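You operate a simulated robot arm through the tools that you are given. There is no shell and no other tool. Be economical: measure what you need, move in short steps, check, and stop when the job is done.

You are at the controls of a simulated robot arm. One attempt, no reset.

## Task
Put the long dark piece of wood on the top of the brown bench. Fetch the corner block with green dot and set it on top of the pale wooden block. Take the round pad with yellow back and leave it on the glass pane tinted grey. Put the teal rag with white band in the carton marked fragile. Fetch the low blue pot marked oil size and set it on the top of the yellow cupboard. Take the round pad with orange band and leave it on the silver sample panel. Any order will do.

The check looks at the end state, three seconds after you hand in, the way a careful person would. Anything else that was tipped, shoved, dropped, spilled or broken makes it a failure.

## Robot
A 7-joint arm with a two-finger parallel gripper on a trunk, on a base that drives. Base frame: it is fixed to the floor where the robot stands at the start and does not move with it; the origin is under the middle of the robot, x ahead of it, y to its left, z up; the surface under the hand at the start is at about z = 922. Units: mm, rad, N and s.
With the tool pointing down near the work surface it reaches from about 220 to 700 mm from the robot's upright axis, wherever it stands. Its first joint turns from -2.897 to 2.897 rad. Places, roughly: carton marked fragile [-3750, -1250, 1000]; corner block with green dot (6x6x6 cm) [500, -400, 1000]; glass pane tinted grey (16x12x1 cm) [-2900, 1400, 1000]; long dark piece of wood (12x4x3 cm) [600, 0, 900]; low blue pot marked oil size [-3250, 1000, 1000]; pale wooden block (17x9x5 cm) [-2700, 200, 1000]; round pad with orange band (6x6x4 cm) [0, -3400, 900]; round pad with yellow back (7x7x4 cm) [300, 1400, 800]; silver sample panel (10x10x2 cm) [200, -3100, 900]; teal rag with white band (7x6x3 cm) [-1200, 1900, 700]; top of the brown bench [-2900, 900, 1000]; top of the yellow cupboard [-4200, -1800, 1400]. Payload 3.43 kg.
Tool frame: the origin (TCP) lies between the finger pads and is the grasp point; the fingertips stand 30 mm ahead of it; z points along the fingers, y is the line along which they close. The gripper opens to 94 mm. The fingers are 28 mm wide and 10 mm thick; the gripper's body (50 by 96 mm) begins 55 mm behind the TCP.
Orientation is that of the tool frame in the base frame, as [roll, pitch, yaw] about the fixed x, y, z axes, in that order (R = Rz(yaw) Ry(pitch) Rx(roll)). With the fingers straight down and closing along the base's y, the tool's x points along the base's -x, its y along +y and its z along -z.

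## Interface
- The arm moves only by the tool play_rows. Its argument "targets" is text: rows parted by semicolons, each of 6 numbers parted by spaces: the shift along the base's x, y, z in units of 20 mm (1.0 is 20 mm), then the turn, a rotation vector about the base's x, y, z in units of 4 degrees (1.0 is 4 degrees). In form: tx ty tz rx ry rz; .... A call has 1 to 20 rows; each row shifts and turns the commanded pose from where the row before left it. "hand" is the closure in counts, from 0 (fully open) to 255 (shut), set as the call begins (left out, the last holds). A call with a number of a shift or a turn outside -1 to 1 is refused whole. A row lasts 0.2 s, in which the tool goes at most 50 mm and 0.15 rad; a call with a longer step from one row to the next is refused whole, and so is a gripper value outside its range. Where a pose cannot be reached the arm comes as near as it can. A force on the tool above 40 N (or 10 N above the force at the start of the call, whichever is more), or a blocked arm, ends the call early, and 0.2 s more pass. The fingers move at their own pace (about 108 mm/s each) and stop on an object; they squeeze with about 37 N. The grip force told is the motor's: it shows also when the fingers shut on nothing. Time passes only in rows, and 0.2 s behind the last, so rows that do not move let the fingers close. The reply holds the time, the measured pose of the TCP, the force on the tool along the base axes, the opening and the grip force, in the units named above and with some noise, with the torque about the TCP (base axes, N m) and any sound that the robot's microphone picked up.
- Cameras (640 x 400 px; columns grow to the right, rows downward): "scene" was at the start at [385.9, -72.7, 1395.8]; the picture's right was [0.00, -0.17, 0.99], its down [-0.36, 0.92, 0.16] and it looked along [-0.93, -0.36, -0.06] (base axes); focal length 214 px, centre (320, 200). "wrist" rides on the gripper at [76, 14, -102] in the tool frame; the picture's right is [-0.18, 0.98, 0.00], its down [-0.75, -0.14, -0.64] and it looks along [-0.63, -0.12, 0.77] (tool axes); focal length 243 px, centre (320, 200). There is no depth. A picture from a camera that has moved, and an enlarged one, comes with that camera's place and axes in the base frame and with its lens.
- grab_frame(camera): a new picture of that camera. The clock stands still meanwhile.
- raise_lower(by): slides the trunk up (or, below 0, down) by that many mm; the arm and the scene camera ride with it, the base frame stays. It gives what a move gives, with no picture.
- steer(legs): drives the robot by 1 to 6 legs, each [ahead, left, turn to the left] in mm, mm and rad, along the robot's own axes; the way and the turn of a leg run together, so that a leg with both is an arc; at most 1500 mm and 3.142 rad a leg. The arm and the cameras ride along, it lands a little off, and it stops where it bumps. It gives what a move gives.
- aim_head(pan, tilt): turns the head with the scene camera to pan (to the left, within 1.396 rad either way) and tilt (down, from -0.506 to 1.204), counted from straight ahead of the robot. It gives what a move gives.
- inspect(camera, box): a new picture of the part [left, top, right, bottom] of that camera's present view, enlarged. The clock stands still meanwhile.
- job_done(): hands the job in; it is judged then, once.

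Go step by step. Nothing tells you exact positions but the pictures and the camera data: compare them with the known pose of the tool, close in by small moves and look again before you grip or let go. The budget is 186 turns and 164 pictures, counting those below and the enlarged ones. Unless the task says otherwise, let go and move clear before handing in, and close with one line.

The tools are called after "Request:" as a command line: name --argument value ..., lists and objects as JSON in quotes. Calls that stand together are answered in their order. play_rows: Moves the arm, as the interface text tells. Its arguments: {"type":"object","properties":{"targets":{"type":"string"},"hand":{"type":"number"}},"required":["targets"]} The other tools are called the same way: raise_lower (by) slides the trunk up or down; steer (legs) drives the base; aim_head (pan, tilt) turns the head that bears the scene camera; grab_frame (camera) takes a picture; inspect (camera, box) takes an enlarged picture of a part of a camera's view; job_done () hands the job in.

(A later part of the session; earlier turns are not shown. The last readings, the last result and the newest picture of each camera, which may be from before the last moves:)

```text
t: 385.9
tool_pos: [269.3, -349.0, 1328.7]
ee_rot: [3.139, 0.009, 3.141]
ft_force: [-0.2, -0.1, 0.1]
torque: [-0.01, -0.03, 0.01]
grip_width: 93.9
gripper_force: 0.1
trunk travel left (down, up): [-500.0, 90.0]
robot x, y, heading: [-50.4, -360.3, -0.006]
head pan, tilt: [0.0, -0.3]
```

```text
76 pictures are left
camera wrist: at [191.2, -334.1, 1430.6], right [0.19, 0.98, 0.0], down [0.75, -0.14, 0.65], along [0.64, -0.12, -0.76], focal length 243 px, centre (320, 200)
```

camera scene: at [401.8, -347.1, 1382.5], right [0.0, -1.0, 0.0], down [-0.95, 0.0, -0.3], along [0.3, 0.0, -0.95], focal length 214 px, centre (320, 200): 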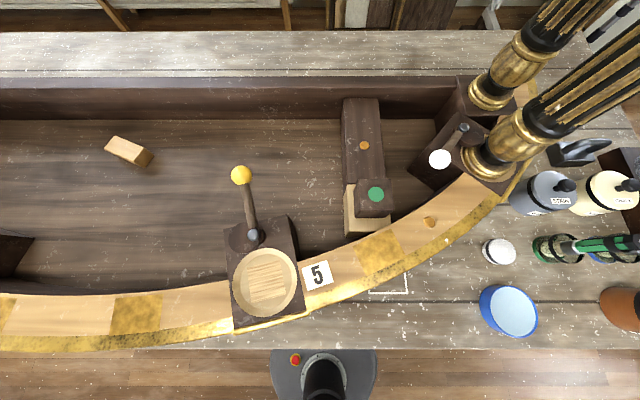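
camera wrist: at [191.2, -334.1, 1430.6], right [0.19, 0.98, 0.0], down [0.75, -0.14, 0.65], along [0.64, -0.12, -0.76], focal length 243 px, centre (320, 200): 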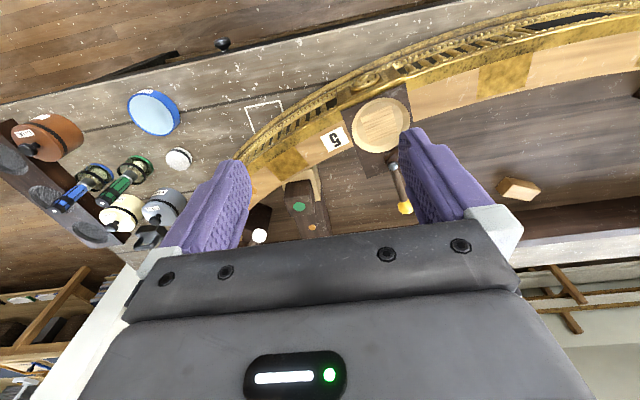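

I zoom in on the green-dot block.

Request:
inspect --camera "scene" --box '[310, 90, 470, 250]'

Request:
inspect --camera "wrist" --box '[230, 140, 390, 250]'

```text
2.50 times, centred on (390, 170) of scene
camera zoom: at [401.8, -347.1, 1382.5], right [0.0, -1.0, 0.0], down [-0.95, 0.0, -0.3], along [0.3, 0.0, -0.95], focal length 536 px, centre (145, 275)
```

zoom: 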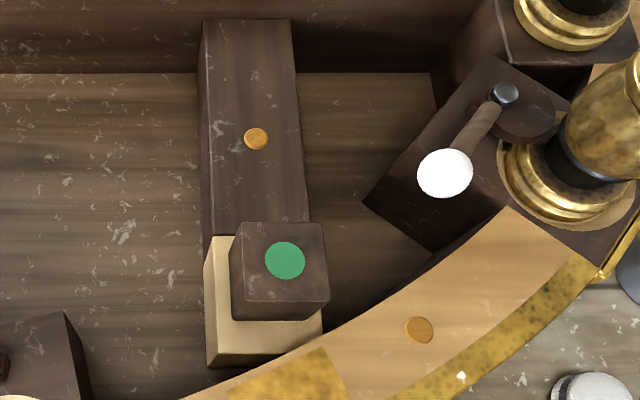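

```text
3.64 times, centred on (310, 195) of wrist
camera zoom: at [191.2, -334.1, 1430.6], right [0.19, 0.98, 0.0], down [0.75, -0.14, 0.65], along [0.64, -0.12, -0.76], focal length 882 px, centre (356, 218)
```

zoom: 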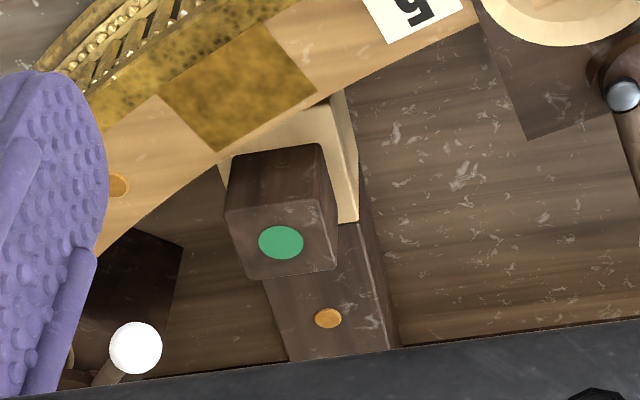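

Triangulated block top at (515, -438, 1055), standing on the light block. Move above it.

Request:
play_rows --targets "0.946 -0.342 -0.7 0 0 0;0.946 -0.342 -0.7 0 0 0;0.946 -0.342 -0.7 0 0 0;0.946 -0.342 -0.7 0 0 0;0.946 -0.342 -0.7 0 0 0;0.946 -0.342 -0.7 0 0 0;0.946 -0.342 -0.7 0 0 0;0.946 -0.342 -0.7 0 0 0;0.946 -0.342 -0.7 0 0 0;0.946 -0.342 -0.7 0 0 0;0.946 -0.342 -0.7 0 0 0;0.946 -0.342 -0.7 0 0 0;0.946 -0.342 -0.7 0 0 0" --hand 30

Request:
aim_head --pan 0 --tilt 0.35

Request:
grab_frame --camera "scene"

Request:
grab_frame --camera "wrist"

```text
t: 388.6
tool_pos: [515.4, -438.4, 1145.6]
ee_rot: [3.137, 0.01, 3.14]
ft_force: [-0.2, -0.3, 0.3]
torque: [0.0, 0.03, -0.01]
grip_width: 82.7
gripper_force: 0.1
trunk travel left (down, up): [-500.0, 90.0]
robot x, y, heading: [-51.8, -360.0, -0.012]
head pan, tilt: [0.0, -0.3]
```

```text
t: 389.7
tool_pos: [514.5, -437.1, 1146.8]
ee_rot: [3.139, 0.008, 3.14]
ft_force: [0.5, 0.1, 0.2]
torque: [0.02, 0.0, 0.01]
grip_width: 82.9
gripper_force: 0.1
trunk travel left (down, up): [-500.0, 90.0]
robot x, y, heading: [-53.8, -360.3, -0.012]
head pan, tilt: [0.0, 0.351]
```

```text
73 pictures are left
camera scene: at [589.9, -435.8, 1185.3], right [0.0, -1.0, 0.0], down [-0.94, 0.0, 0.33], along [-0.33, 0.0, -0.94], focal length 214 px, centre (320, 200)
```

scene: 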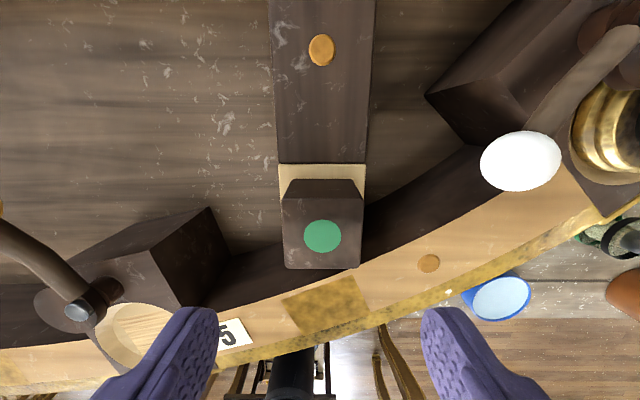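

```text
72 pictures are left
camera wrist: at [437.0, -423.0, 1248.5], right [0.19, 0.98, 0.0], down [0.75, -0.14, 0.65], along [0.64, -0.12, -0.76], focal length 243 px, centre (320, 200)
```

wrist: 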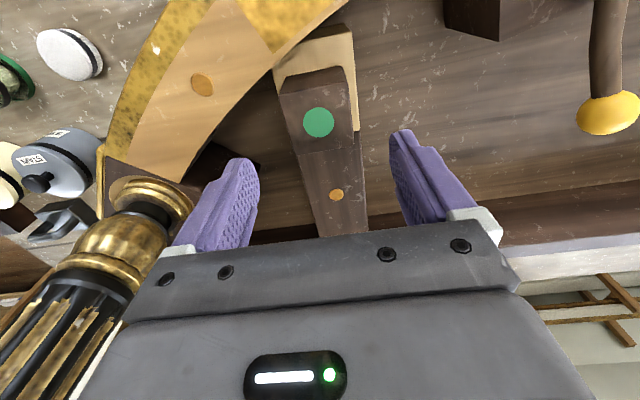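

Confirmed at (517, -438). Descend, grip and lift.

Request:
play_rows --targets "0.1 0 -1 0 0 0;0 0 -1 0 0 0;0 0 -1 0 0 0;0 0 -1 0 0 0;0 0 -1 0 0 0;0 0 -0.75 0 0 0"

Request:
play_rows --targets "0 0 0 0 0 0;0 0 0 0 0 0;0 0 0 0 0 0" --hand 255

Request:
play_rows --targets "0 0 0.4 0 0 0;0 0 0.8 0 0 0;0 0 1 0 0 0;0 0 1 0 0 0;0 0 1 0 0 0;0 0 1 0 0 0;0 0 1 0 0 0"

Request:
grab_frame --camera "wrist"

```text
t: 391.1
tool_pos: [516.8, -437.8, 1030.7]
ee_rot: [3.14, 0.012, 3.139]
ft_force: [0.1, -0.3, 0.4]
torque: [-0.02, 0.01, 0.03]
grip_width: 82.8
gripper_force: 0.1
trunk travel left (down, up): [-500.0, 90.0]
robot x, y, heading: [-54.5, -360.6, -0.012]
head pan, tilt: [0.0, 0.351]
```

```text
t: 391.9
tool_pos: [515.8, -437.7, 1031.4]
ee_rot: [3.137, 0.012, 3.139]
ft_force: [-0.3, -0.4, -0.1]
torque: [-0.01, 0.02, -0.02]
grip_width: 59.8
gripper_force: 37.9
trunk travel left (down, up): [-500.0, 90.0]
robot x, y, heading: [-58.9, -360.1, -0.008]
head pan, tilt: [0.0, 0.351]
```

```text
t: 393.5
tool_pos: [516.8, -436.1, 1155.9]
ee_rot: [3.138, 0.009, 3.142]
ft_force: [-0.1, 0.0, -0.8]
torque: [0.03, -0.02, 0.0]
grip_width: 59.7
gripper_force: 37.0
trunk travel left (down, up): [-500.0, 90.0]
robot x, y, heading: [-51.1, -361.9, -0.014]
head pan, tilt: [0.0, 0.351]
```

```text
71 pictures are left
camera wrist: at [438.9, -421.7, 1257.1], right [0.19, 0.98, 0.0], down [0.75, -0.14, 0.65], along [0.64, -0.12, -0.76], focal length 243 px, centre (320, 200)
```

wrist: 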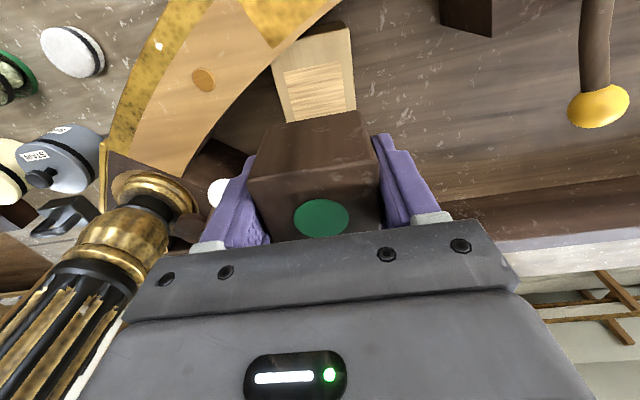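

Block held. Retract and drive to the brown bench's near end, where the pale block is.

Request:
play_rows --targets "-0.946 0.342 0.7 0 0 0;-0.946 0.342 0.7 0 0 0;-0.946 0.342 0.7 0 0 0;-0.946 0.342 0.7 0 0 0;-0.946 0.342 0.7 0 0 0;-0.946 0.342 0.7 0 0 0;-0.946 0.342 0.7 0 0 0;-0.946 0.342 0.7 0 0 0;-0.946 0.342 0.7 0 0 0;-0.946 0.342 0.7 0 0 0;-0.946 0.342 0.7 0 0 0;-0.946 0.342 0.7 0 0 0;-0.946 0 0.7 0 0 0"

Request:
steer --legs '[[-140, 0, 0], [0, -1050, 0], [0, 0, 3.13], [1500, 0, 0], [130, 0, 0], [0, -1500, 0]]'

Request:
aim_head --pan 0 --tilt -0.5

Request:
grab_frame --camera "scene"

```text
t: 396.3
tool_pos: [270.8, -353.9, 1337.3]
ee_rot: [3.139, 0.01, 3.138]
ft_force: [0.4, 0.2, -0.5]
torque: [0.04, -0.03, 0.03]
grip_width: 59.5
gripper_force: 36.4
trunk travel left (down, up): [-500.0, 90.0]
robot x, y, heading: [-54.1, -363.3, -0.007]
head pan, tilt: [0.0, 0.351]
```

```text
t: 424.6
tool_pos: [-1978.3, 279.7, 1337.2]
ee_rot: [3.138, 0.008, -0.109]
ft_force: [0.0, -0.1, -1.1]
torque: [-0.01, -0.03, -0.01]
grip_width: 59.6
gripper_force: 37.0
trunk travel left (down, up): [-500.0, 90.0]
robot x, y, heading: [-1651.5, 249.5, 3.031]
head pan, tilt: [0.0, 0.351]
```

```text
t: 425.8
tool_pos: [-1976.9, 278.8, 1337.9]
ee_rot: [3.14, 0.009, -0.108]
ft_force: [0.4, -0.1, -0.7]
torque: [0.0, 0.01, -0.01]
grip_width: 59.8
gripper_force: 37.0
trunk travel left (down, up): [-500.0, 90.0]
robot x, y, heading: [-1652.0, 250.8, 3.02]
head pan, tilt: [0.0, -0.499]
```

```text
70 pictures are left
camera scene: at [-2128.7, 297.6, 1402.9], right [0.11, 0.99, 0.0], down [0.87, -0.1, -0.49], along [-0.48, 0.05, -0.87], focal length 214 px, centre (320, 200)
```

scene: 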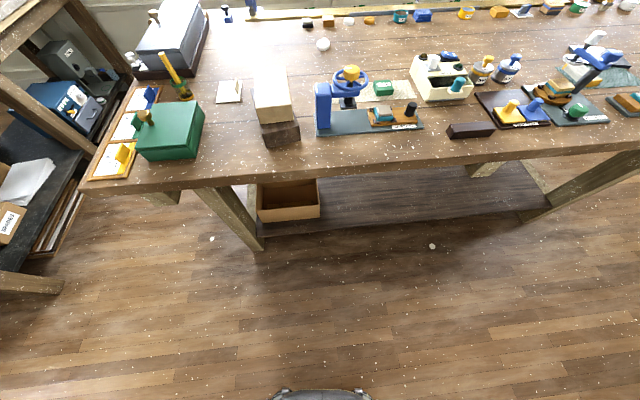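

The pale block is at about (-2720, 220), with a dark block in front of it. Drive closer.

Request:
steer --legs '[[570, 60, 0.118]]'

Request:
aim_head --pan 0 --tilt -0.2

Request:
grab_frame --camera "scene"

Request:
grab_frame --camera "wrist"

```text
t: 429.0
tool_pos: [-2549.1, 222.4, 1337.2]
ee_rot: [3.139, 0.007, -0.003]
ft_force: [-0.4, -0.5, -0.3]
torque: [-0.02, -0.01, 0.0]
grip_width: 59.7
gripper_force: 36.7
trunk travel left (down, up): [-500.0, 90.0]
robot x, y, heading: [-2222.1, 226.1, 3.131]
head pan, tilt: [0.0, -0.499]
```

```text
t: 429.8
tool_pos: [-2549.4, 220.6, 1337.4]
ee_rot: [3.14, 0.008, -0.002]
ft_force: [-0.6, 0.0, -0.7]
torque: [0.0, 0.01, 0.01]
grip_width: 59.8
gripper_force: 36.6
trunk travel left (down, up): [-500.0, 90.0]
robot x, y, heading: [-2223.6, 232.0, 3.134]
head pan, tilt: [0.0, -0.201]
```

```text
69 pictures are left
camera scene: at [-2678.6, 223.2, 1386.7], right [0.0, 1.0, 0.0], down [0.98, 0.0, -0.21], along [-0.21, 0.0, -0.98], focal length 214 px, centre (320, 200)
```

scene: 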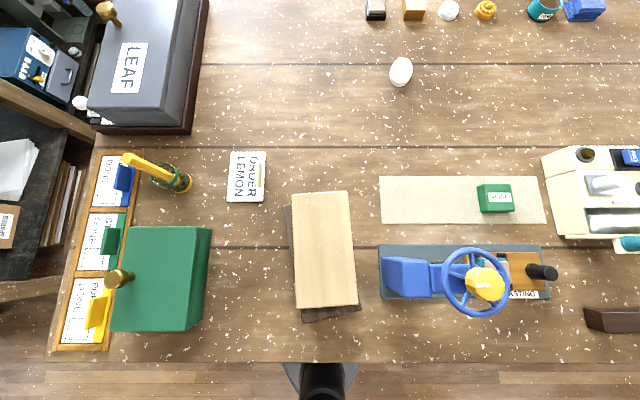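

```text
68 pictures are left
camera wrist: at [-2472.9, 207.3, 1439.4], right [-0.19, -0.98, 0.0], down [-0.75, 0.14, 0.65], along [-0.64, 0.12, -0.76], focal length 243 px, centre (320, 200)
```

wrist: 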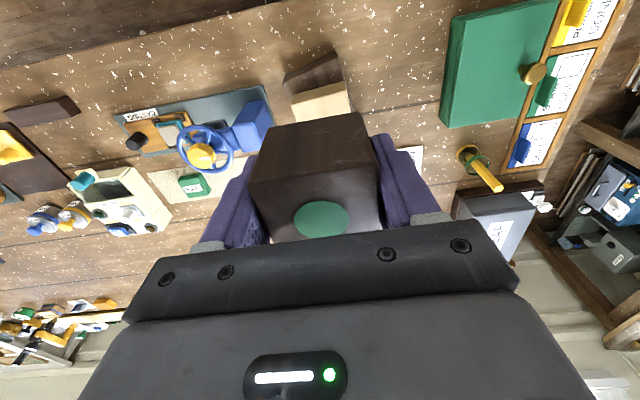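

The pale block lies on a dark one, its top near z≈1055, centre about (-2674, 228). Move over it.

Request:
play_rows --targets "-0.9 0.05 -1 0 0 0;-0.9 0.05 -1 0 0 0;-0.9 0.05 -1 0 0 0;-0.9 0.05 -1 0 0 0;-0.9 0.05 -1 0 0 0;-0.9 0.05 -1 0 0 0;-0.85 0.05 -1 0 0 0;0 0 -1 0 0 0"

Request:
aim_head --pan 0 --tilt 0.3

Request:
grab_frame --camera "scene"

Request:
grab_frame --camera "wrist"

```text
t: 431.6
tool_pos: [-2676.2, 229.5, 1177.3]
ee_rot: [3.138, 0.008, -0.003]
ft_force: [-0.1, -0.3, -0.2]
torque: [0.01, -0.01, 0.02]
grip_width: 59.9
gripper_force: 37.0
trunk travel left (down, up): [-500.0, 90.0]
robot x, y, heading: [-2225.7, 228.3, 3.129]
head pan, tilt: [0.0, -0.201]
```

```text
t: 432.6
tool_pos: [-2675.8, 229.8, 1176.9]
ee_rot: [3.14, 0.007, -0.004]
ft_force: [0.5, -0.5, -1.0]
torque: [-0.01, 0.02, 0.02]
grip_width: 59.6
gripper_force: 37.3
trunk travel left (down, up): [-500.0, 90.0]
robot x, y, heading: [-2222.2, 224.4, 3.136]
head pan, tilt: [0.0, 0.3]
```

```text
67 pictures are left
camera scene: at [-2759.5, 231.4, 1217.1], right [0.0, 1.0, 0.0], down [0.96, 0.0, 0.29], along [0.29, 0.0, -0.96], focal length 214 px, centre (320, 200)
```

scene: 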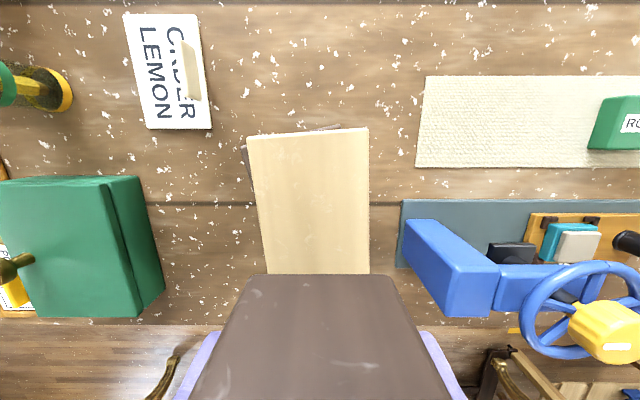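

```text
66 pictures are left
camera wrist: at [-2598.9, 215.5, 1280.4], right [-0.19, -0.98, 0.0], down [-0.75, 0.14, 0.65], along [-0.64, 0.12, -0.76], focal length 243 px, centre (320, 200)
```

wrist: 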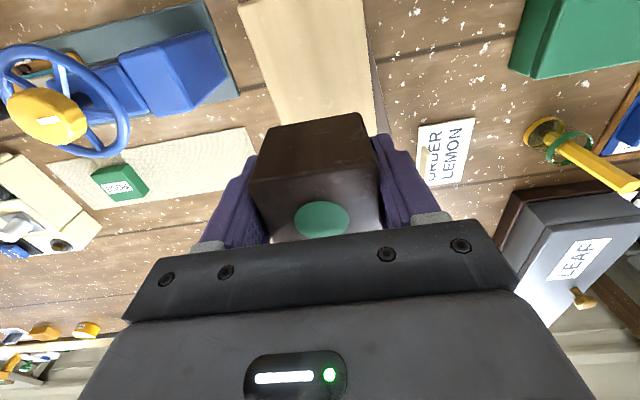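

Centre at y≈226; small shift and lower to contact.

Request:
play_rows --targets "0 -0.2 -1 0 0 0;0 0 -1 0 0 0;0 0 -1 0 0 0;0 0 -0.8 0 0 0"

Request:
play_rows --targets "0 0 -0.2 0 0 0;0 0 -0.2 0 0 0;0 0 -0.2 0 0 0;0 0 -0.2 0 0 0;0 0 -0.2 0 0 0;0 0 -0.2 0 0 0;0 0 -0.2 0 0 0"

Request:
grab_frame --camera "scene"

```text
t: 433.6
tool_pos: [-2674.4, 224.7, 1100.2]
ee_rot: [3.137, 0.01, -0.002]
ft_force: [-0.3, 0.7, -0.8]
torque: [-0.02, 0.0, 0.02]
grip_width: 59.9
gripper_force: 36.9
trunk travel left (down, up): [-500.0, 90.0]
robot x, y, heading: [-2225.3, 223.0, 3.131]
head pan, tilt: [0.0, 0.3]
```

```text
t: 434.7
tool_pos: [-2674.3, 224.3, 1085.8]
ee_rot: [3.14, 0.013, -0.002]
ft_force: [5.2, 0.2, 22.4]
torque: [0.3, -0.21, -0.01]
grip_width: 59.8
gripper_force: 37.3
trunk travel left (down, up): [-500.0, 90.0]
robot x, y, heading: [-2228.4, 223.4, 3.129]
head pan, tilt: [0.0, 0.3]
stopped in row 5: the force on the tool passed its limit at 63 N (the readings are from after the stop); the commanded pose is now the measured one
```

```text
65 pictures are left
camera scene: at [-2758.5, 226.4, 1124.4], right [0.0, 1.0, 0.0], down [0.96, 0.0, 0.28], along [0.28, 0.0, -0.96], focal length 214 px, centre (320, 200)
```

scene: 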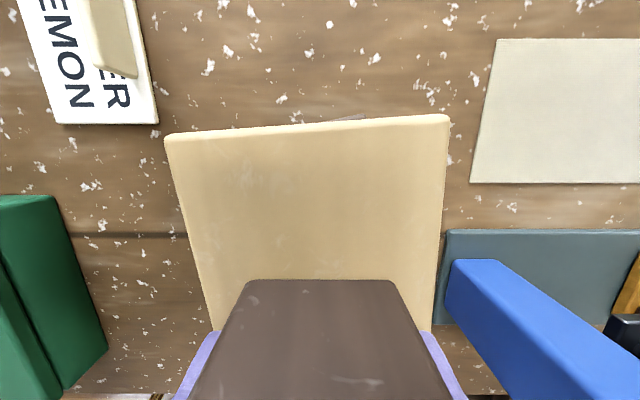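

Contact made on the pale block. Release and rise, then check.

Request:
play_rows --targets "0 0 0.1 0 0 0;0 0 0 0 0 0;0 0 0 0 0 0" --hand 30

Request:
play_rows --targets "0 0 0.6 0 0 0;0 0 1 0 0 0;0 0 1 0 0 0;0 0 1 0 0 0;0 0 1 0 0 0;0 0 1 0 0 0;0 0 1 0 0 0;0.5 0 1 0 0 0;1 0 1 0 0 0;1 0 1 0 0 0;1 0 1 0 0 0;1 0 1 0 0 0;1 0 1 0 0 0;1 0 0 0 0 0"

Request:
aim_head --pan 0 --tilt -0.1

Request:
grab_frame --camera "scene"

```text
t: 435.5
tool_pos: [-2676.0, 224.5, 1085.6]
ee_rot: [3.139, 0.012, -0.002]
ft_force: [1.1, -0.8, 0.6]
torque: [0.0, -0.03, -0.02]
grip_width: 82.5
gripper_force: 0.1
trunk travel left (down, up): [-500.0, 90.0]
robot x, y, heading: [-2225.5, 227.7, 3.135]
head pan, tilt: [0.0, 0.3]
```

```text
t: 438.5
tool_pos: [-2547.3, 223.9, 1339.2]
ee_rot: [3.138, 0.011, -0.003]
ft_force: [0.3, 0.0, -0.4]
torque: [0.02, -0.04, 0.0]
grip_width: 83.0
gripper_force: 0.0
trunk travel left (down, up): [-500.0, 90.0]
robot x, y, heading: [-2224.6, 223.2, 3.13]
head pan, tilt: [0.0, 0.3]
```

```text
t: 439.4
tool_pos: [-2546.9, 224.4, 1339.3]
ee_rot: [3.139, 0.012, -0.001]
ft_force: [-0.4, 0.2, -0.3]
torque: [-0.01, -0.02, -0.02]
grip_width: 82.9
gripper_force: 0.0
trunk travel left (down, up): [-500.0, 90.0]
robot x, y, heading: [-2225.9, 228.9, 3.135]
head pan, tilt: [0.0, -0.099]
```

```text
64 pictures are left
camera scene: at [-2666.9, 226.4, 1384.8], right [0.0, 1.0, 0.0], down [0.99, 0.0, -0.11], along [-0.11, 0.0, -0.99], focal length 214 px, centre (320, 200)
```

scene: 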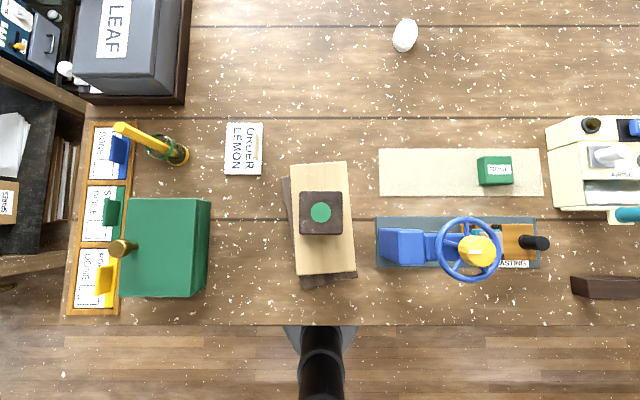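

Block placed well. Next the yellow-backed pad: drive back to the first bench's left side.

Request:
steer --legs '[[-420, 0, 0], [0, 1500, 0], [0, 120, 0], [0, 0, -3.13], [1500, 0, 0], [120, 0, 0]]'

Request:
steer --legs '[[0, 1400, 0]]'

Request:
aim_head --pan 1.1 --tilt 0.2

Request:
grab_frame --camera "scene"

```text
t: 465.0
tool_pos: [143.2, -1182.5, 1339.9]
ee_rot: [3.138, 0.011, -3.016]
ft_force: [0.8, 0.4, -0.1]
torque: [-0.04, 0.07, 0.0]
grip_width: 82.4
gripper_force: 0.0
trunk travel left (down, up): [-500.0, 90.0]
robot x, y, heading: [-177.2, -1222.4, 0.116]
head pan, tilt: [0.0, -0.099]
```

```text
t: 471.9
tool_pos: [-22.8, 190.8, 1339.4]
ee_rot: [3.14, 0.013, -3.015]
ft_force: [0.4, 0.1, -0.6]
torque: [-0.04, -0.01, -0.02]
grip_width: 83.2
gripper_force: 0.1
trunk travel left (down, up): [-500.0, 90.0]
robot x, y, heading: [-344.2, 148.9, 0.119]
head pan, tilt: [0.0, -0.099]
```

```text
t: 473.2
tool_pos: [-23.3, 189.5, 1338.6]
ee_rot: [3.141, 0.011, -3.017]
ft_force: [0.0, 0.7, 1.0]
torque: [0.02, 0.0, 0.0]
grip_width: 82.6
gripper_force: 0.1
trunk travel left (down, up): [-500.0, 90.0]
robot x, y, heading: [-338.6, 147.0, 0.118]
head pan, tilt: [1.1, 0.201]
```

```text
63 pictures are left
camera scene: at [54.3, 285.5, 1429.3], right [0.07, -0.45, -0.89], down [-0.95, -0.3, 0.08], along [-0.3, 0.84, -0.45], focal length 214 px, centre (320, 200)
```

scene: 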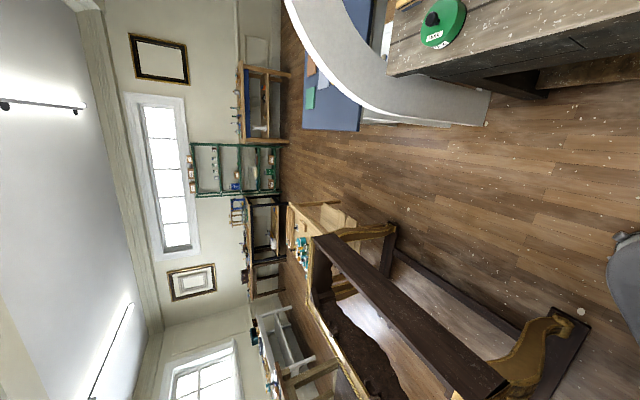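

I look closely at the blue-topped place near (300, 1400).

Request:
inspect --camera "scene" --box '[270, 0, 500, 145]'

```text
2.76 times, centred on (385, 72) of scene
camera zoom: at [54.3, 285.5, 1429.3], right [0.07, -0.45, -0.89], down [-0.95, -0.3, 0.08], along [-0.3, 0.84, -0.45], focal length 592 px, centre (141, 552)
```

zoom: 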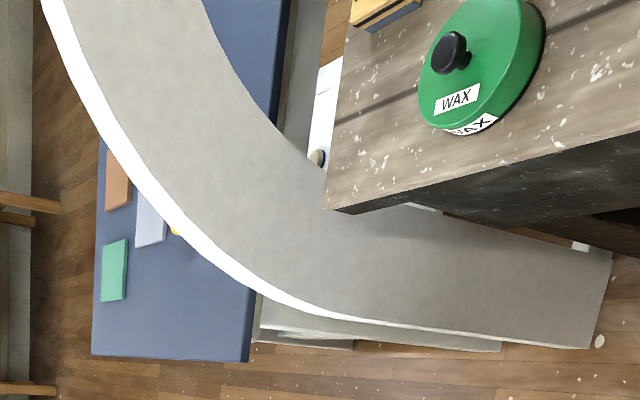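

A white arch stands between the bench and the blue table (table edge x≈77, y≈1156–1855). I'll turn to face +y, move on and look from closer.

Request:
steer --legs '[[90, 0, 0], [0, 0, 1.45], [800, 0, 0]]'

Request:
aim_head --pan -0.9 --tilt -0.3

Request:
grab_frame --camera "scene"

```text
t: 481.7
tool_pos: [-235.7, 1273.1, 1339.4]
ee_rot: [3.14, 0.012, -1.585]
ft_force: [0.2, 1.7, 0.1]
torque: [-0.05, 0.03, 0.01]
grip_width: 82.8
gripper_force: 0.0
trunk travel left (down, up): [-500.0, 90.0]
robot x, y, heading: [-236.0, 949.0, 1.548]
head pan, tilt: [1.1, 0.201]
```

```text
t: 483.6
tool_pos: [-234.8, 1273.2, 1338.2]
ee_rot: [3.14, 0.013, -1.584]
ft_force: [-1.1, -0.3, 0.1]
torque: [0.01, -0.03, -0.01]
grip_width: 82.9
gripper_force: 0.1
trunk travel left (down, up): [-500.0, 90.0]
robot x, y, heading: [-238.2, 947.2, 1.548]
head pan, tilt: [-0.901, -0.3]
```

```text
61 pictures are left
camera scene: at [-173.2, 1407.8, 1423.0], right [0.62, -0.02, 0.78], down [0.22, -0.96, -0.2], along [0.75, 0.29, -0.59], focal length 214 px, centre (320, 200)
```

scene: 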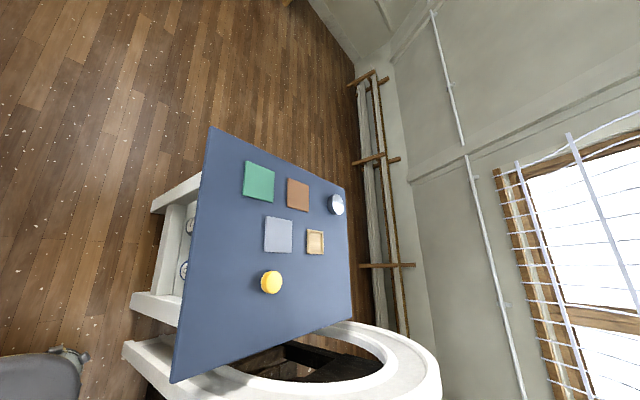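

The yellow pad is visible at about (333, 1354). Move alongside and bring the arm over it.

Request:
steer --legs '[[350, 0, 0]]'

Request:
play_rows --targets "0.99 -0.48 0 0 0 0;0.99 -0.48 0 0 0 0;0.99 -0.48 0 0 0 0;0.99 -0.48 0 0 0 0;0.99 -0.48 0 0 0 0;0.99 -0.48 0 0 0 0;0.99 -0.48 0 0 0 0;0.99 -0.48 0 0 0 0;0.99 -0.48 0 0 0 0;0.99 -0.48 0 0 0 0;0.99 -0.48 0 0 0 0;0.99 -0.48 0 0 0 0;0.99 -0.48 0 0 0 0;0.99 -0.48 0 0 0 0;0.99 -0.48 0 0 0 0;0.99 -0.48 0 0 0 0;0.99 -0.48 0 0 0 0;0.99 -0.48 0 0 0 0;0.99 -0.48 0 0 0 0;0.99 -0.48 0 0 0 0" --hand 0

Request:
raise_lower --by -280

Request:
aim_head --pan 0 --tilt 0.4

Request:
grab_frame --camera "scene"

Request:
grab_frame --camera "wrist"

```text
t: 485.9
tool_pos: [-225.0, 1624.1, 1338.8]
ee_rot: [3.139, 0.012, -1.588]
ft_force: [0.6, -0.5, 1.0]
torque: [-0.02, 0.03, -0.01]
grip_width: 83.1
gripper_force: 0.2
trunk travel left (down, up): [-500.0, 90.0]
robot x, y, heading: [-227.0, 1306.2, 1.546]
head pan, tilt: [-0.901, -0.3]
```

```text
t: 490.1
tool_pos: [174.2, 1436.2, 1341.2]
ee_rot: [3.14, 0.013, -1.588]
ft_force: [0.4, 0.1, 0.4]
torque: [0.0, 0.03, -0.01]
grip_width: 94.0
gripper_force: 0.1
out of reach, approached as far as the arm can: row 4
trunk travel left (down, up): [-500.0, 90.0]
robot x, y, heading: [-228.1, 1300.8, 1.544]
head pan, tilt: [-0.901, -0.3]
```

```text
t: 492.9
tool_pos: [173.4, 1437.1, 1061.6]
ee_rot: [3.14, 0.012, -1.588]
ft_force: [-0.8, 0.7, -0.1]
torque: [-0.01, 0.03, 0.01]
grip_width: 93.9
gripper_force: 0.0
trunk travel left (down, up): [-220.0, 370.0]
robot x, y, heading: [-231.1, 1301.7, 1.545]
head pan, tilt: [-0.901, -0.3]
```

```text
t: 494.1
tool_pos: [173.1, 1436.2, 1061.0]
ee_rot: [3.139, 0.011, -1.588]
ft_force: [0.4, 0.1, -0.5]
torque: [0.0, 0.0, 0.03]
grip_width: 93.8
gripper_force: 0.1
trunk travel left (down, up): [-220.0, 370.0]
robot x, y, heading: [-231.4, 1299.8, 1.547]
head pan, tilt: [0.0, 0.4]
```

```text
60 pictures are left
camera scene: at [172.1, 1511.4, 1100.9], right [1.0, -0.02, 0.0], down [-0.02, -0.93, 0.38], along [-0.01, -0.38, -0.93], focal length 214 px, centre (320, 200)
```

scene: 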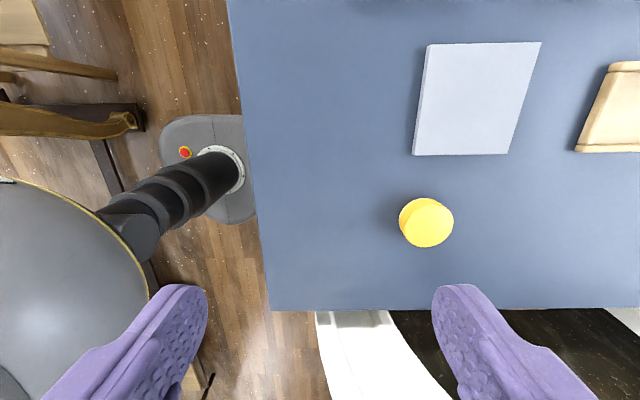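

```text
59 pictures are left
camera wrist: at [156.8, 1360.1, 1163.2], right [-0.98, 0.2, 0.0], down [0.16, 0.74, 0.65], along [0.13, 0.64, -0.76], focal length 243 px, centre (320, 200)
```

wrist: 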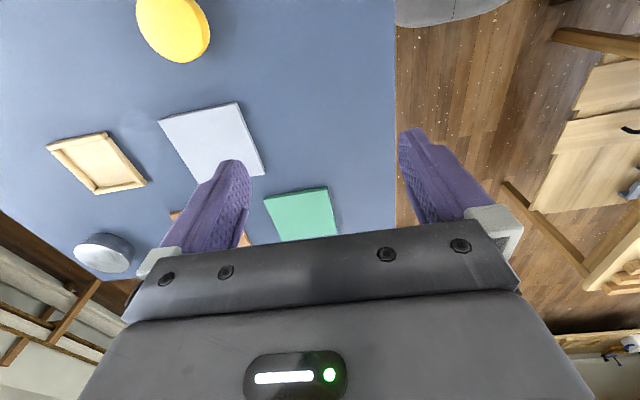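

Pad top triangulated at (323, 1360, 820). Move over it.

Request:
play_rows --targets "0.94 -0.475 -1 0 0 0;0.94 -0.475 -1 0 0 0;0.94 -0.475 -1 0 0 0;0.94 -0.475 -1 0 0 0;0.94 -0.475 -1 0 0 0;0.94 -0.475 -1 0 0 0;0.94 -0.475 -1 0 0 0;0.94 -0.475 -1 0 0 0"

Request:
grab_frame --camera "scene"

Request:
grab_frame --camera "wrist"

```text
t: 495.9
tool_pos: [323.8, 1361.3, 900.5]
ee_rot: [3.137, 0.012, -1.588]
ft_force: [0.2, -0.1, 0.9]
torque: [0.04, 0.01, -0.01]
grip_width: 94.1
gripper_force: 0.1
trunk travel left (down, up): [-220.0, 370.0]
robot x, y, heading: [-225.2, 1300.5, 1.544]
head pan, tilt: [0.0, 0.4]
```

```text
58 pictures are left
camera scene: at [323.1, 1435.2, 940.7], right [1.0, -0.02, 0.0], down [-0.01, -0.93, 0.38], along [-0.01, -0.38, -0.93], focal length 214 px, centre (320, 200)
```

scene: 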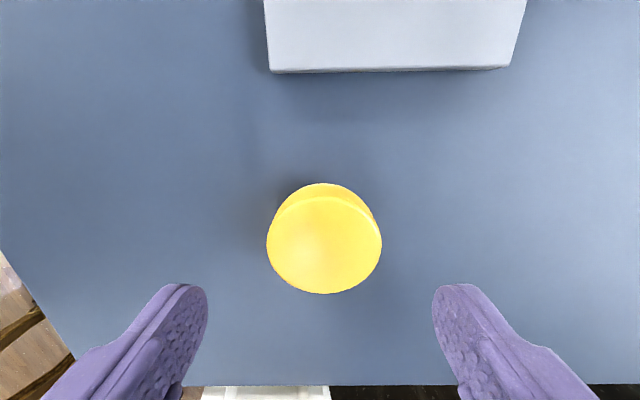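

```text
57 pictures are left
camera wrist: at [308.0, 1283.9, 1002.9], right [-0.98, 0.2, 0.01], down [0.16, 0.74, 0.65], along [0.13, 0.64, -0.76], focal length 243 px, centre (320, 200)
```

wrist: 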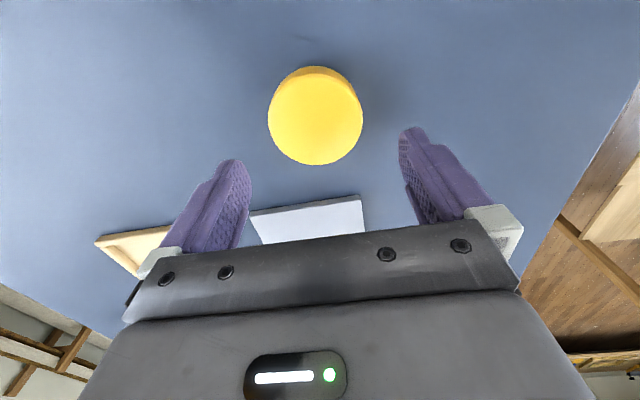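

Shift 7 mm in y, descend and grip.

Request:
play_rows --targets "0 -0.35 -1 0 0 0;0 0 -1 0 0 0;0 0 -1 0 0 0;0 0 -0.7 0 0 0;0 0 -0.4 0 0 0"

Request:
play_rows --targets "0 0 0 0 0 0;0 0 0 0 0 0;0 0 0 0 0 0" --hand 255

Request:
play_rows --targets "0 0 0.4 0 0 0;0 0 0.8 0 0 0;0 0 0.8 0 0 0;0 0 1 0 0 0;0 0 1 0 0 0;0 0 1 0 0 0;0 0 1 0 0 0;0 0 1 0 0 0;0 0 1 0 0 0;0 0 1 0 0 0"

Request:
grab_frame --camera "wrist"

```text
t: 497.1
tool_pos: [324.5, 1354.6, 829.4]
ee_rot: [-3.137, 0.012, -1.586]
ft_force: [-10.4, -0.8, 22.4]
torque: [-0.31, 1.43, -0.03]
grip_width: 93.9
gripper_force: 0.1
trunk travel left (down, up): [-220.0, 370.0]
robot x, y, heading: [-228.5, 1303.1, 1.548]
head pan, tilt: [0.0, 0.4]
stopped in row 5: the force on the tool passed its limit at 53 N (the readings are from after the stop); the commanded pose is now the measured one
```

```text
t: 497.9
tool_pos: [324.3, 1354.2, 830.5]
ee_rot: [-3.136, 0.012, -1.589]
ft_force: [-18.0, 0.6, 33.8]
torque: [-0.41, 1.89, -0.26]
grip_width: 67.4
gripper_force: 37.1
trunk travel left (down, up): [-220.0, 370.0]
robot x, y, heading: [-227.1, 1301.7, 1.543]
head pan, tilt: [0.0, 0.4]
```

```text
t: 500.1
tool_pos: [327.3, 1354.6, 1007.4]
ee_rot: [-3.138, 0.012, -1.589]
ft_force: [1.2, -0.4, -0.4]
torque: [-0.03, 0.03, 0.02]
grip_width: 67.5
gripper_force: 37.8
trunk travel left (down, up): [-220.0, 370.0]
robot x, y, heading: [-227.6, 1302.3, 1.542]
head pan, tilt: [0.0, 0.4]
```

```text
56 pictures are left
camera wrist: at [310.0, 1277.1, 1109.9], right [-0.98, 0.2, 0.0], down [0.15, 0.74, 0.65], along [0.13, 0.64, -0.76], focal length 243 px, centre (320, 200)
```

wrist: 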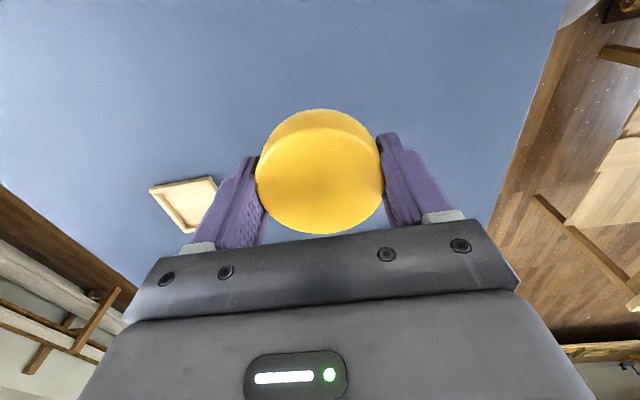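

Pad is held. Retract, raise and drive back around toward the glass pane.

Request:
play_rows --targets "-0.99 0.48 0.5 0 0 0;-0.99 0.48 0.5 0 0 0;-0.99 0.48 0.5 0 0 0;-0.99 0.48 0.5 0 0 0;-0.99 0.48 0.5 0 0 0;-0.99 0.48 0.5 0 0 0;-0.99 0.48 0.5 0 0 0;-0.99 0.48 0.5 0 0 0;-0.99 0.48 0.5 0 0 0;-0.99 0.48 0.5 0 0 0;-0.99 0.48 0.5 0 0 0;-0.99 0.48 0.5 0 0 0;-0.99 0.48 0.5 0 0 0;-0.99 0.48 0.5 0 0 0;-0.99 0.48 0.5 0 0 0;-0.99 0.48 0.5 0 0 0;-0.99 0.48 0.5 0 0 0;-0.99 0.48 0.5 0 0 0;-0.99 0.48 0.5 0 0 0;-0.99 0.48 0.5 0 0 0"

Request:
play_rows --targets "-0.99 0.48 0 0 0 0;-0.99 0.48 0 0 0 0;-0.99 0.48 0 0 0 0;-0.99 0.48 0 0 0 0;-0.99 0.48 0 0 0 0;-0.99 0.48 0 0 0 0;-0.99 0.48 0 0 0 0;-0.99 0.48 0 0 0 0"

Request:
raise_lower --by 220

Request:
steer --legs '[[-1400, 0, 0.03], [-1300, 0, 0], [0, 0, 1.571], [1500, 0, 0]]'

```text
t: 504.3
tool_pos: [-70.1, 1547.5, 1208.6]
ee_rot: [-3.138, 0.011, -1.587]
ft_force: [-0.5, -1.3, -0.7]
torque: [0.01, 0.0, -0.02]
grip_width: 67.2
gripper_force: 37.1
trunk travel left (down, up): [-220.0, 370.0]
robot x, y, heading: [-226.5, 1302.4, 1.549]
head pan, tilt: [0.0, 0.4]
```

```text
t: 506.1
tool_pos: [-229.4, 1622.5, 1208.8]
ee_rot: [-3.136, 0.011, -1.588]
ft_force: [-0.1, 0.0, -1.0]
torque: [-0.06, -0.01, -0.01]
grip_width: 67.5
gripper_force: 36.9
trunk travel left (down, up): [-220.0, 370.0]
robot x, y, heading: [-227.7, 1300.9, 1.546]
head pan, tilt: [0.0, 0.4]
```

```text
t: 508.4
tool_pos: [-227.6, 1622.1, 1430.1]
ee_rot: [-3.135, 0.013, -1.587]
ft_force: [0.1, 0.9, -0.4]
torque: [-0.02, -0.01, 0.0]
grip_width: 67.6
gripper_force: 37.0
trunk travel left (down, up): [-440.0, 150.0]
robot x, y, heading: [-229.8, 1303.4, 1.547]
head pan, tilt: [0.0, 0.4]
```

```text
t: 532.3
tool_pos: [-2066.3, -1387.2, 1430.1]
ee_rot: [-3.137, 0.012, 0.008]
ft_force: [-0.2, -0.2, -0.3]
torque: [0.0, -0.02, 0.01]
grip_width: 67.1
gripper_force: 36.5
trunk travel left (down, up): [-440.0, 150.0]
robot x, y, heading: [-1745.6, -1379.2, -3.138]
head pan, tilt: [0.0, 0.4]
```

Continue: sideways up to y≈1410 along the aisle.

Request:
steer --legs '[[250, 0, 0], [0, -1500, 0], [0, -1290, 0]]'

Request:
aim_head --pan 0 --tilt -0.5

Request:
grab_frame --camera "scene"

```text
t: 547.3
tool_pos: [-2314.7, 1410.8, 1429.8]
ee_rot: [-3.137, 0.012, -0.009]
ft_force: [0.3, 0.2, -0.7]
torque: [-0.02, 0.03, 0.0]
grip_width: 67.1
gripper_force: 36.8
trunk travel left (down, up): [-440.0, 150.0]
robot x, y, heading: [-1998.3, 1413.1, 3.124]
head pan, tilt: [0.0, 0.4]
```

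```text
t: 548.5
tool_pos: [-2314.1, 1409.8, 1427.9]
ee_rot: [-3.136, 0.012, -0.011]
ft_force: [0.1, -0.2, -0.7]
torque: [-0.02, -0.01, 0.0]
grip_width: 67.1
gripper_force: 37.3
trunk travel left (down, up): [-440.0, 150.0]
robot x, y, heading: [-1992.8, 1410.1, 3.123]
head pan, tilt: [0.0, -0.499]
```

```text
55 pictures are left
camera scene: at [-2465.4, 1414.2, 1495.7], right [0.01, 1.0, 0.0], down [0.87, -0.01, -0.49], along [-0.49, 0.01, -0.87], focal length 214 px, centre (320, 200)
```

scene: 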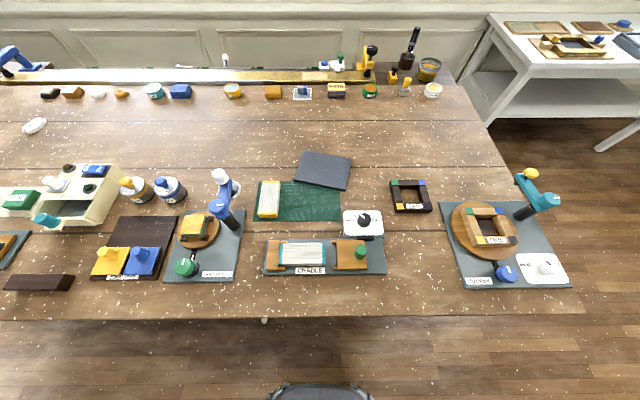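

Pane at about (-2872, 1430). Move closer.

Request:
steer --legs '[[275, 0, 0]]'

Request:
play_rows --targets "-1 0.05 -0.5 0 0 0;-1 0.05 -0.5 0 0 0;-1 0.05 -0.5 0 0 0;-1 0.05 -0.5 0 0 0;-1 0.05 -0.5 0 0 0;-1 0.05 -0.5 0 0 0;-1 0.05 -0.5 0 0 0;-1 0.05 -0.5 0 0 0;-1 0.05 -0.5 0 0 0;-1 0.05 -0.5 0 0 0"

Request:
aim_head --pan 0 --tilt 0.1

Request:
grab_frame --camera "scene"

Request:
grab_frame --camera "wrist"

```text
t: 550.4
tool_pos: [-2594.1, 1417.0, 1428.5]
ee_rot: [-3.137, 0.014, -0.013]
ft_force: [0.4, -0.1, -0.5]
torque: [0.01, 0.0, 0.03]
grip_width: 67.1
gripper_force: 36.5
trunk travel left (down, up): [-440.0, 150.0]
robot x, y, heading: [-2274.0, 1413.7, 3.124]
head pan, tilt: [0.0, -0.499]
```

```text
t: 552.6
tool_pos: [-2793.3, 1424.8, 1328.7]
ee_rot: [-3.138, 0.012, -0.014]
ft_force: [-0.5, 0.7, -1.4]
torque: [0.02, -0.03, 0.0]
grip_width: 67.1
gripper_force: 37.0
trunk travel left (down, up): [-440.0, 150.0]
robot x, y, heading: [-2271.8, 1418.5, 3.12]
head pan, tilt: [0.0, -0.499]
```

```text
t: 553.6
tool_pos: [-2793.8, 1426.8, 1330.2]
ee_rot: [-3.135, 0.012, -0.015]
ft_force: [0.4, 0.9, -2.3]
torque: [0.01, 0.02, 0.0]
grip_width: 66.7
gripper_force: 37.4
trunk travel left (down, up): [-440.0, 150.0]
robot x, y, heading: [-2271.9, 1413.8, 3.122]
head pan, tilt: [0.0, 0.099]
```

```text
54 pictures are left
camera scene: at [-2895.4, 1429.1, 1370.3], right [0.01, 1.0, 0.0], down [1.0, -0.01, 0.09], along [0.09, 0.0, -1.0], focal length 214 px, centre (320, 200)
```

scene: 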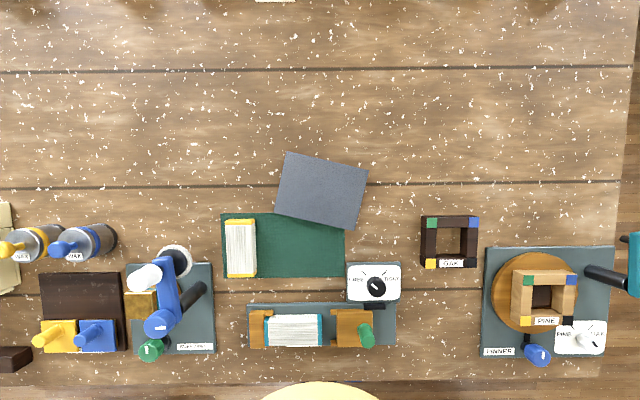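

```text
53 pictures are left
camera wrist: at [-2716.1, 1410.5, 1431.5], right [-0.2, -0.98, 0.0], down [-0.74, 0.15, 0.65], along [-0.64, 0.13, -0.76], focal length 243 px, centre (320, 200)
```

wrist: 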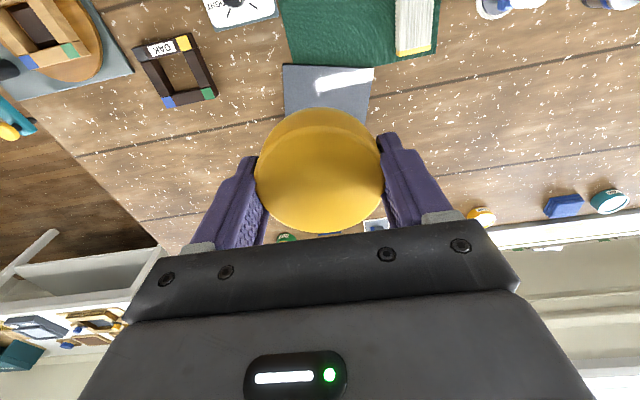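

Pane centre (-2876, 1431). Move over and descend.

Request:
play_rows --targets "-0.82 0.05 -1 0 0 0;-0.82 0.05 -1 0 0 0;-0.82 0.05 -1 0 0 0;-0.82 0.05 -1 0 0 0;-0.82 0 -1 0 0 0;0 0 -1 0 0 0;0 0 -1 0 0 0;0 0 -1 0 0 0;0 0 -1 0 0 0;0 0 -1 0 0 0;0 0 -1 0 0 0;0 0 -1 0 0 0"

Request:
aim_head --pan 0 --tilt 0.4

Request:
grab_frame --camera "scene"

Request:
grab_frame --camera "wrist"

```text
t: 556.2
tool_pos: [-2874.4, 1432.1, 1088.7]
ee_rot: [-3.136, 0.013, -0.015]
ft_force: [0.3, 0.0, -0.7]
torque: [0.02, -0.03, 0.0]
grip_width: 67.3
gripper_force: 37.0
trunk travel left (down, up): [-440.0, 150.0]
robot x, y, heading: [-2271.6, 1421.7, 3.121]
head pan, tilt: [0.0, 0.099]
```

```text
t: 557.0
tool_pos: [-2875.2, 1432.2, 1089.6]
ee_rot: [-3.137, 0.012, -0.015]
ft_force: [-0.3, -0.1, 0.1]
torque: [0.02, 0.0, 0.01]
grip_width: 67.1
gripper_force: 36.9
trunk travel left (down, up): [-440.0, 150.0]
robot x, y, heading: [-2272.8, 1416.4, 3.119]
head pan, tilt: [0.0, 0.4]
```

```text
52 pictures are left
camera scene: at [-2949.2, 1434.8, 1129.6], right [0.01, 1.0, 0.0], down [0.93, -0.01, 0.38], along [0.38, 0.0, -0.93], focal length 214 px, centre (320, 200)
```

scene: 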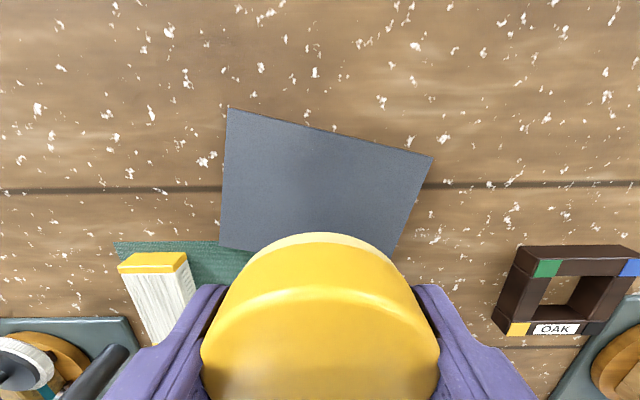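

```text
51 pictures are left
camera wrist: at [-2797.9, 1416.6, 1191.8], right [-0.2, -0.98, 0.0], down [-0.74, 0.15, 0.65], along [-0.64, 0.13, -0.76], focal length 243 px, centre (320, 200)
```

wrist: 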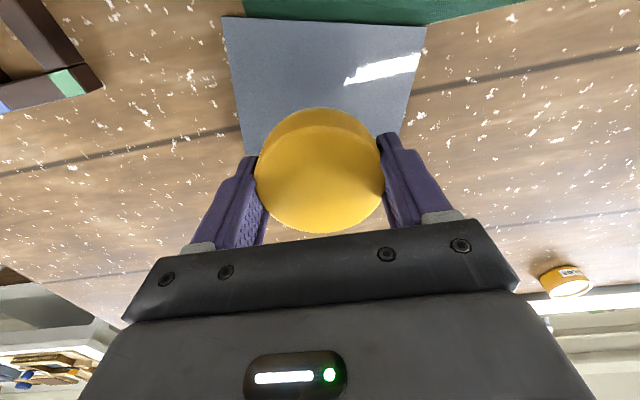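

Verified centre. Lower to contact.

Request:
play_rows --targets "0 0 -1 0 0 0;0 0 -1 0 0 0;0 0 -1 0 0 0;0 0 -1 0 0 0"

Request:
play_rows --targets "0 0 -0.15 0 0 0;0 0 -0.15 0 0 0;0 0 -0.15 0 0 0;0 0 -0.15 0 0 0;0 0 -0.15 0 0 0;0 0 -0.15 0 0 0;0 0 -0.15 0 0 0;0 0 -0.15 0 0 0"

```text
t: 558.0
tool_pos: [-2875.4, 1431.3, 1009.5]
ee_rot: [-3.139, 0.012, -0.013]
ft_force: [-0.3, 0.5, -1.0]
torque: [0.01, 0.02, 0.0]
grip_width: 67.3
gripper_force: 37.2
trunk travel left (down, up): [-440.0, 150.0]
robot x, y, heading: [-2266.9, 1418.0, 3.119]
head pan, tilt: [0.0, 0.4]
```

```text
t: 559.9
tool_pos: [-2876.1, 1431.1, 990.2]
ee_rot: [-3.139, 0.021, -0.014]
ft_force: [8.0, -0.2, 23.6]
torque: [-0.53, -0.82, 0.2]
grip_width: 67.1
gripper_force: 36.5
trunk travel left (down, up): [-440.0, 150.0]
robot x, y, heading: [-2272.8, 1416.8, 3.118]
head pan, tilt: [0.0, 0.4]
stopped in row 8: the force on the tool passed its limit at 41 N (the readings are from after the stop); the commanded pose is now the measured one
```

Contact on the pane. Release gently and rise.

Request:
play_rows --targets "0 0 0.15 0 0 0;0 0 0 0 0 0;0 0 0 0 0 0" --hand 0

Request:
play_rows --targets "0 0 0.5 0 0 0;0 0 0.8 0 0 0;0 0 1 0 0 0;0 0 1 0 0 0;0 0 1 0 0 0;0 0 1 0 0 0;0.5 0 1 0 0 0;1 0 1 0 0 0;1 0 1 0 0 0;1 0 1 0 0 0;1 0 1 0 0 0;1 0 1 0 0 0;1 0 1 0 0 0;1 0 1 0 0 0;1 0 1 0 0 0;1 0 1 0 0 0;1 0 1 0 0 0;1 0 0 0 0 0;1 0 0 0 0 0;1 0 0 0 0 0"

Request:
aim_head --pan 0 --tilt -0.3

Request:
grab_frame --camera "scene"

```text
t: 560.7
tool_pos: [-2877.8, 1431.6, 989.7]
ee_rot: [-3.137, 0.018, -0.013]
ft_force: [0.0, 1.4, 3.8]
torque: [-0.11, -0.05, 0.06]
grip_width: 92.6
gripper_force: 0.0
trunk travel left (down, up): [-440.0, 150.0]
robot x, y, heading: [-2270.6, 1414.5, 3.122]
head pan, tilt: [0.0, 0.4]
```

```text
t: 564.9
tool_pos: [-2607.2, 1430.6, 1317.6]
ee_rot: [-3.14, 0.02, -0.013]
ft_force: [0.0, 0.2, -0.1]
torque: [0.0, 0.01, 0.02]
grip_width: 93.8
gripper_force: 0.0
trunk travel left (down, up): [-440.0, 150.0]
robot x, y, heading: [-2271.2, 1416.6, 3.124]
head pan, tilt: [0.0, 0.4]
```

```text
t: 566.0
tool_pos: [-2609.2, 1432.2, 1316.2]
ee_rot: [-3.139, 0.018, -0.014]
ft_force: [0.1, -1.0, -0.6]
torque: [0.0, -0.01, -0.01]
grip_width: 93.8
gripper_force: 0.0
trunk travel left (down, up): [-440.0, 150.0]
robot x, y, heading: [-2271.0, 1416.4, 3.118]
head pan, tilt: [0.0, -0.3]
```

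```text
50 pictures are left
camera scene: at [-2744.7, 1435.0, 1372.4], right [0.01, 1.0, 0.0], down [0.95, -0.01, -0.31], along [-0.31, 0.01, -0.95], focal length 214 px, centre (320, 200)
```

scene: 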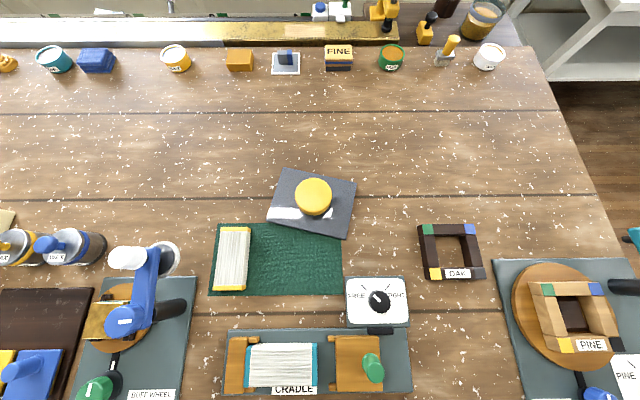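

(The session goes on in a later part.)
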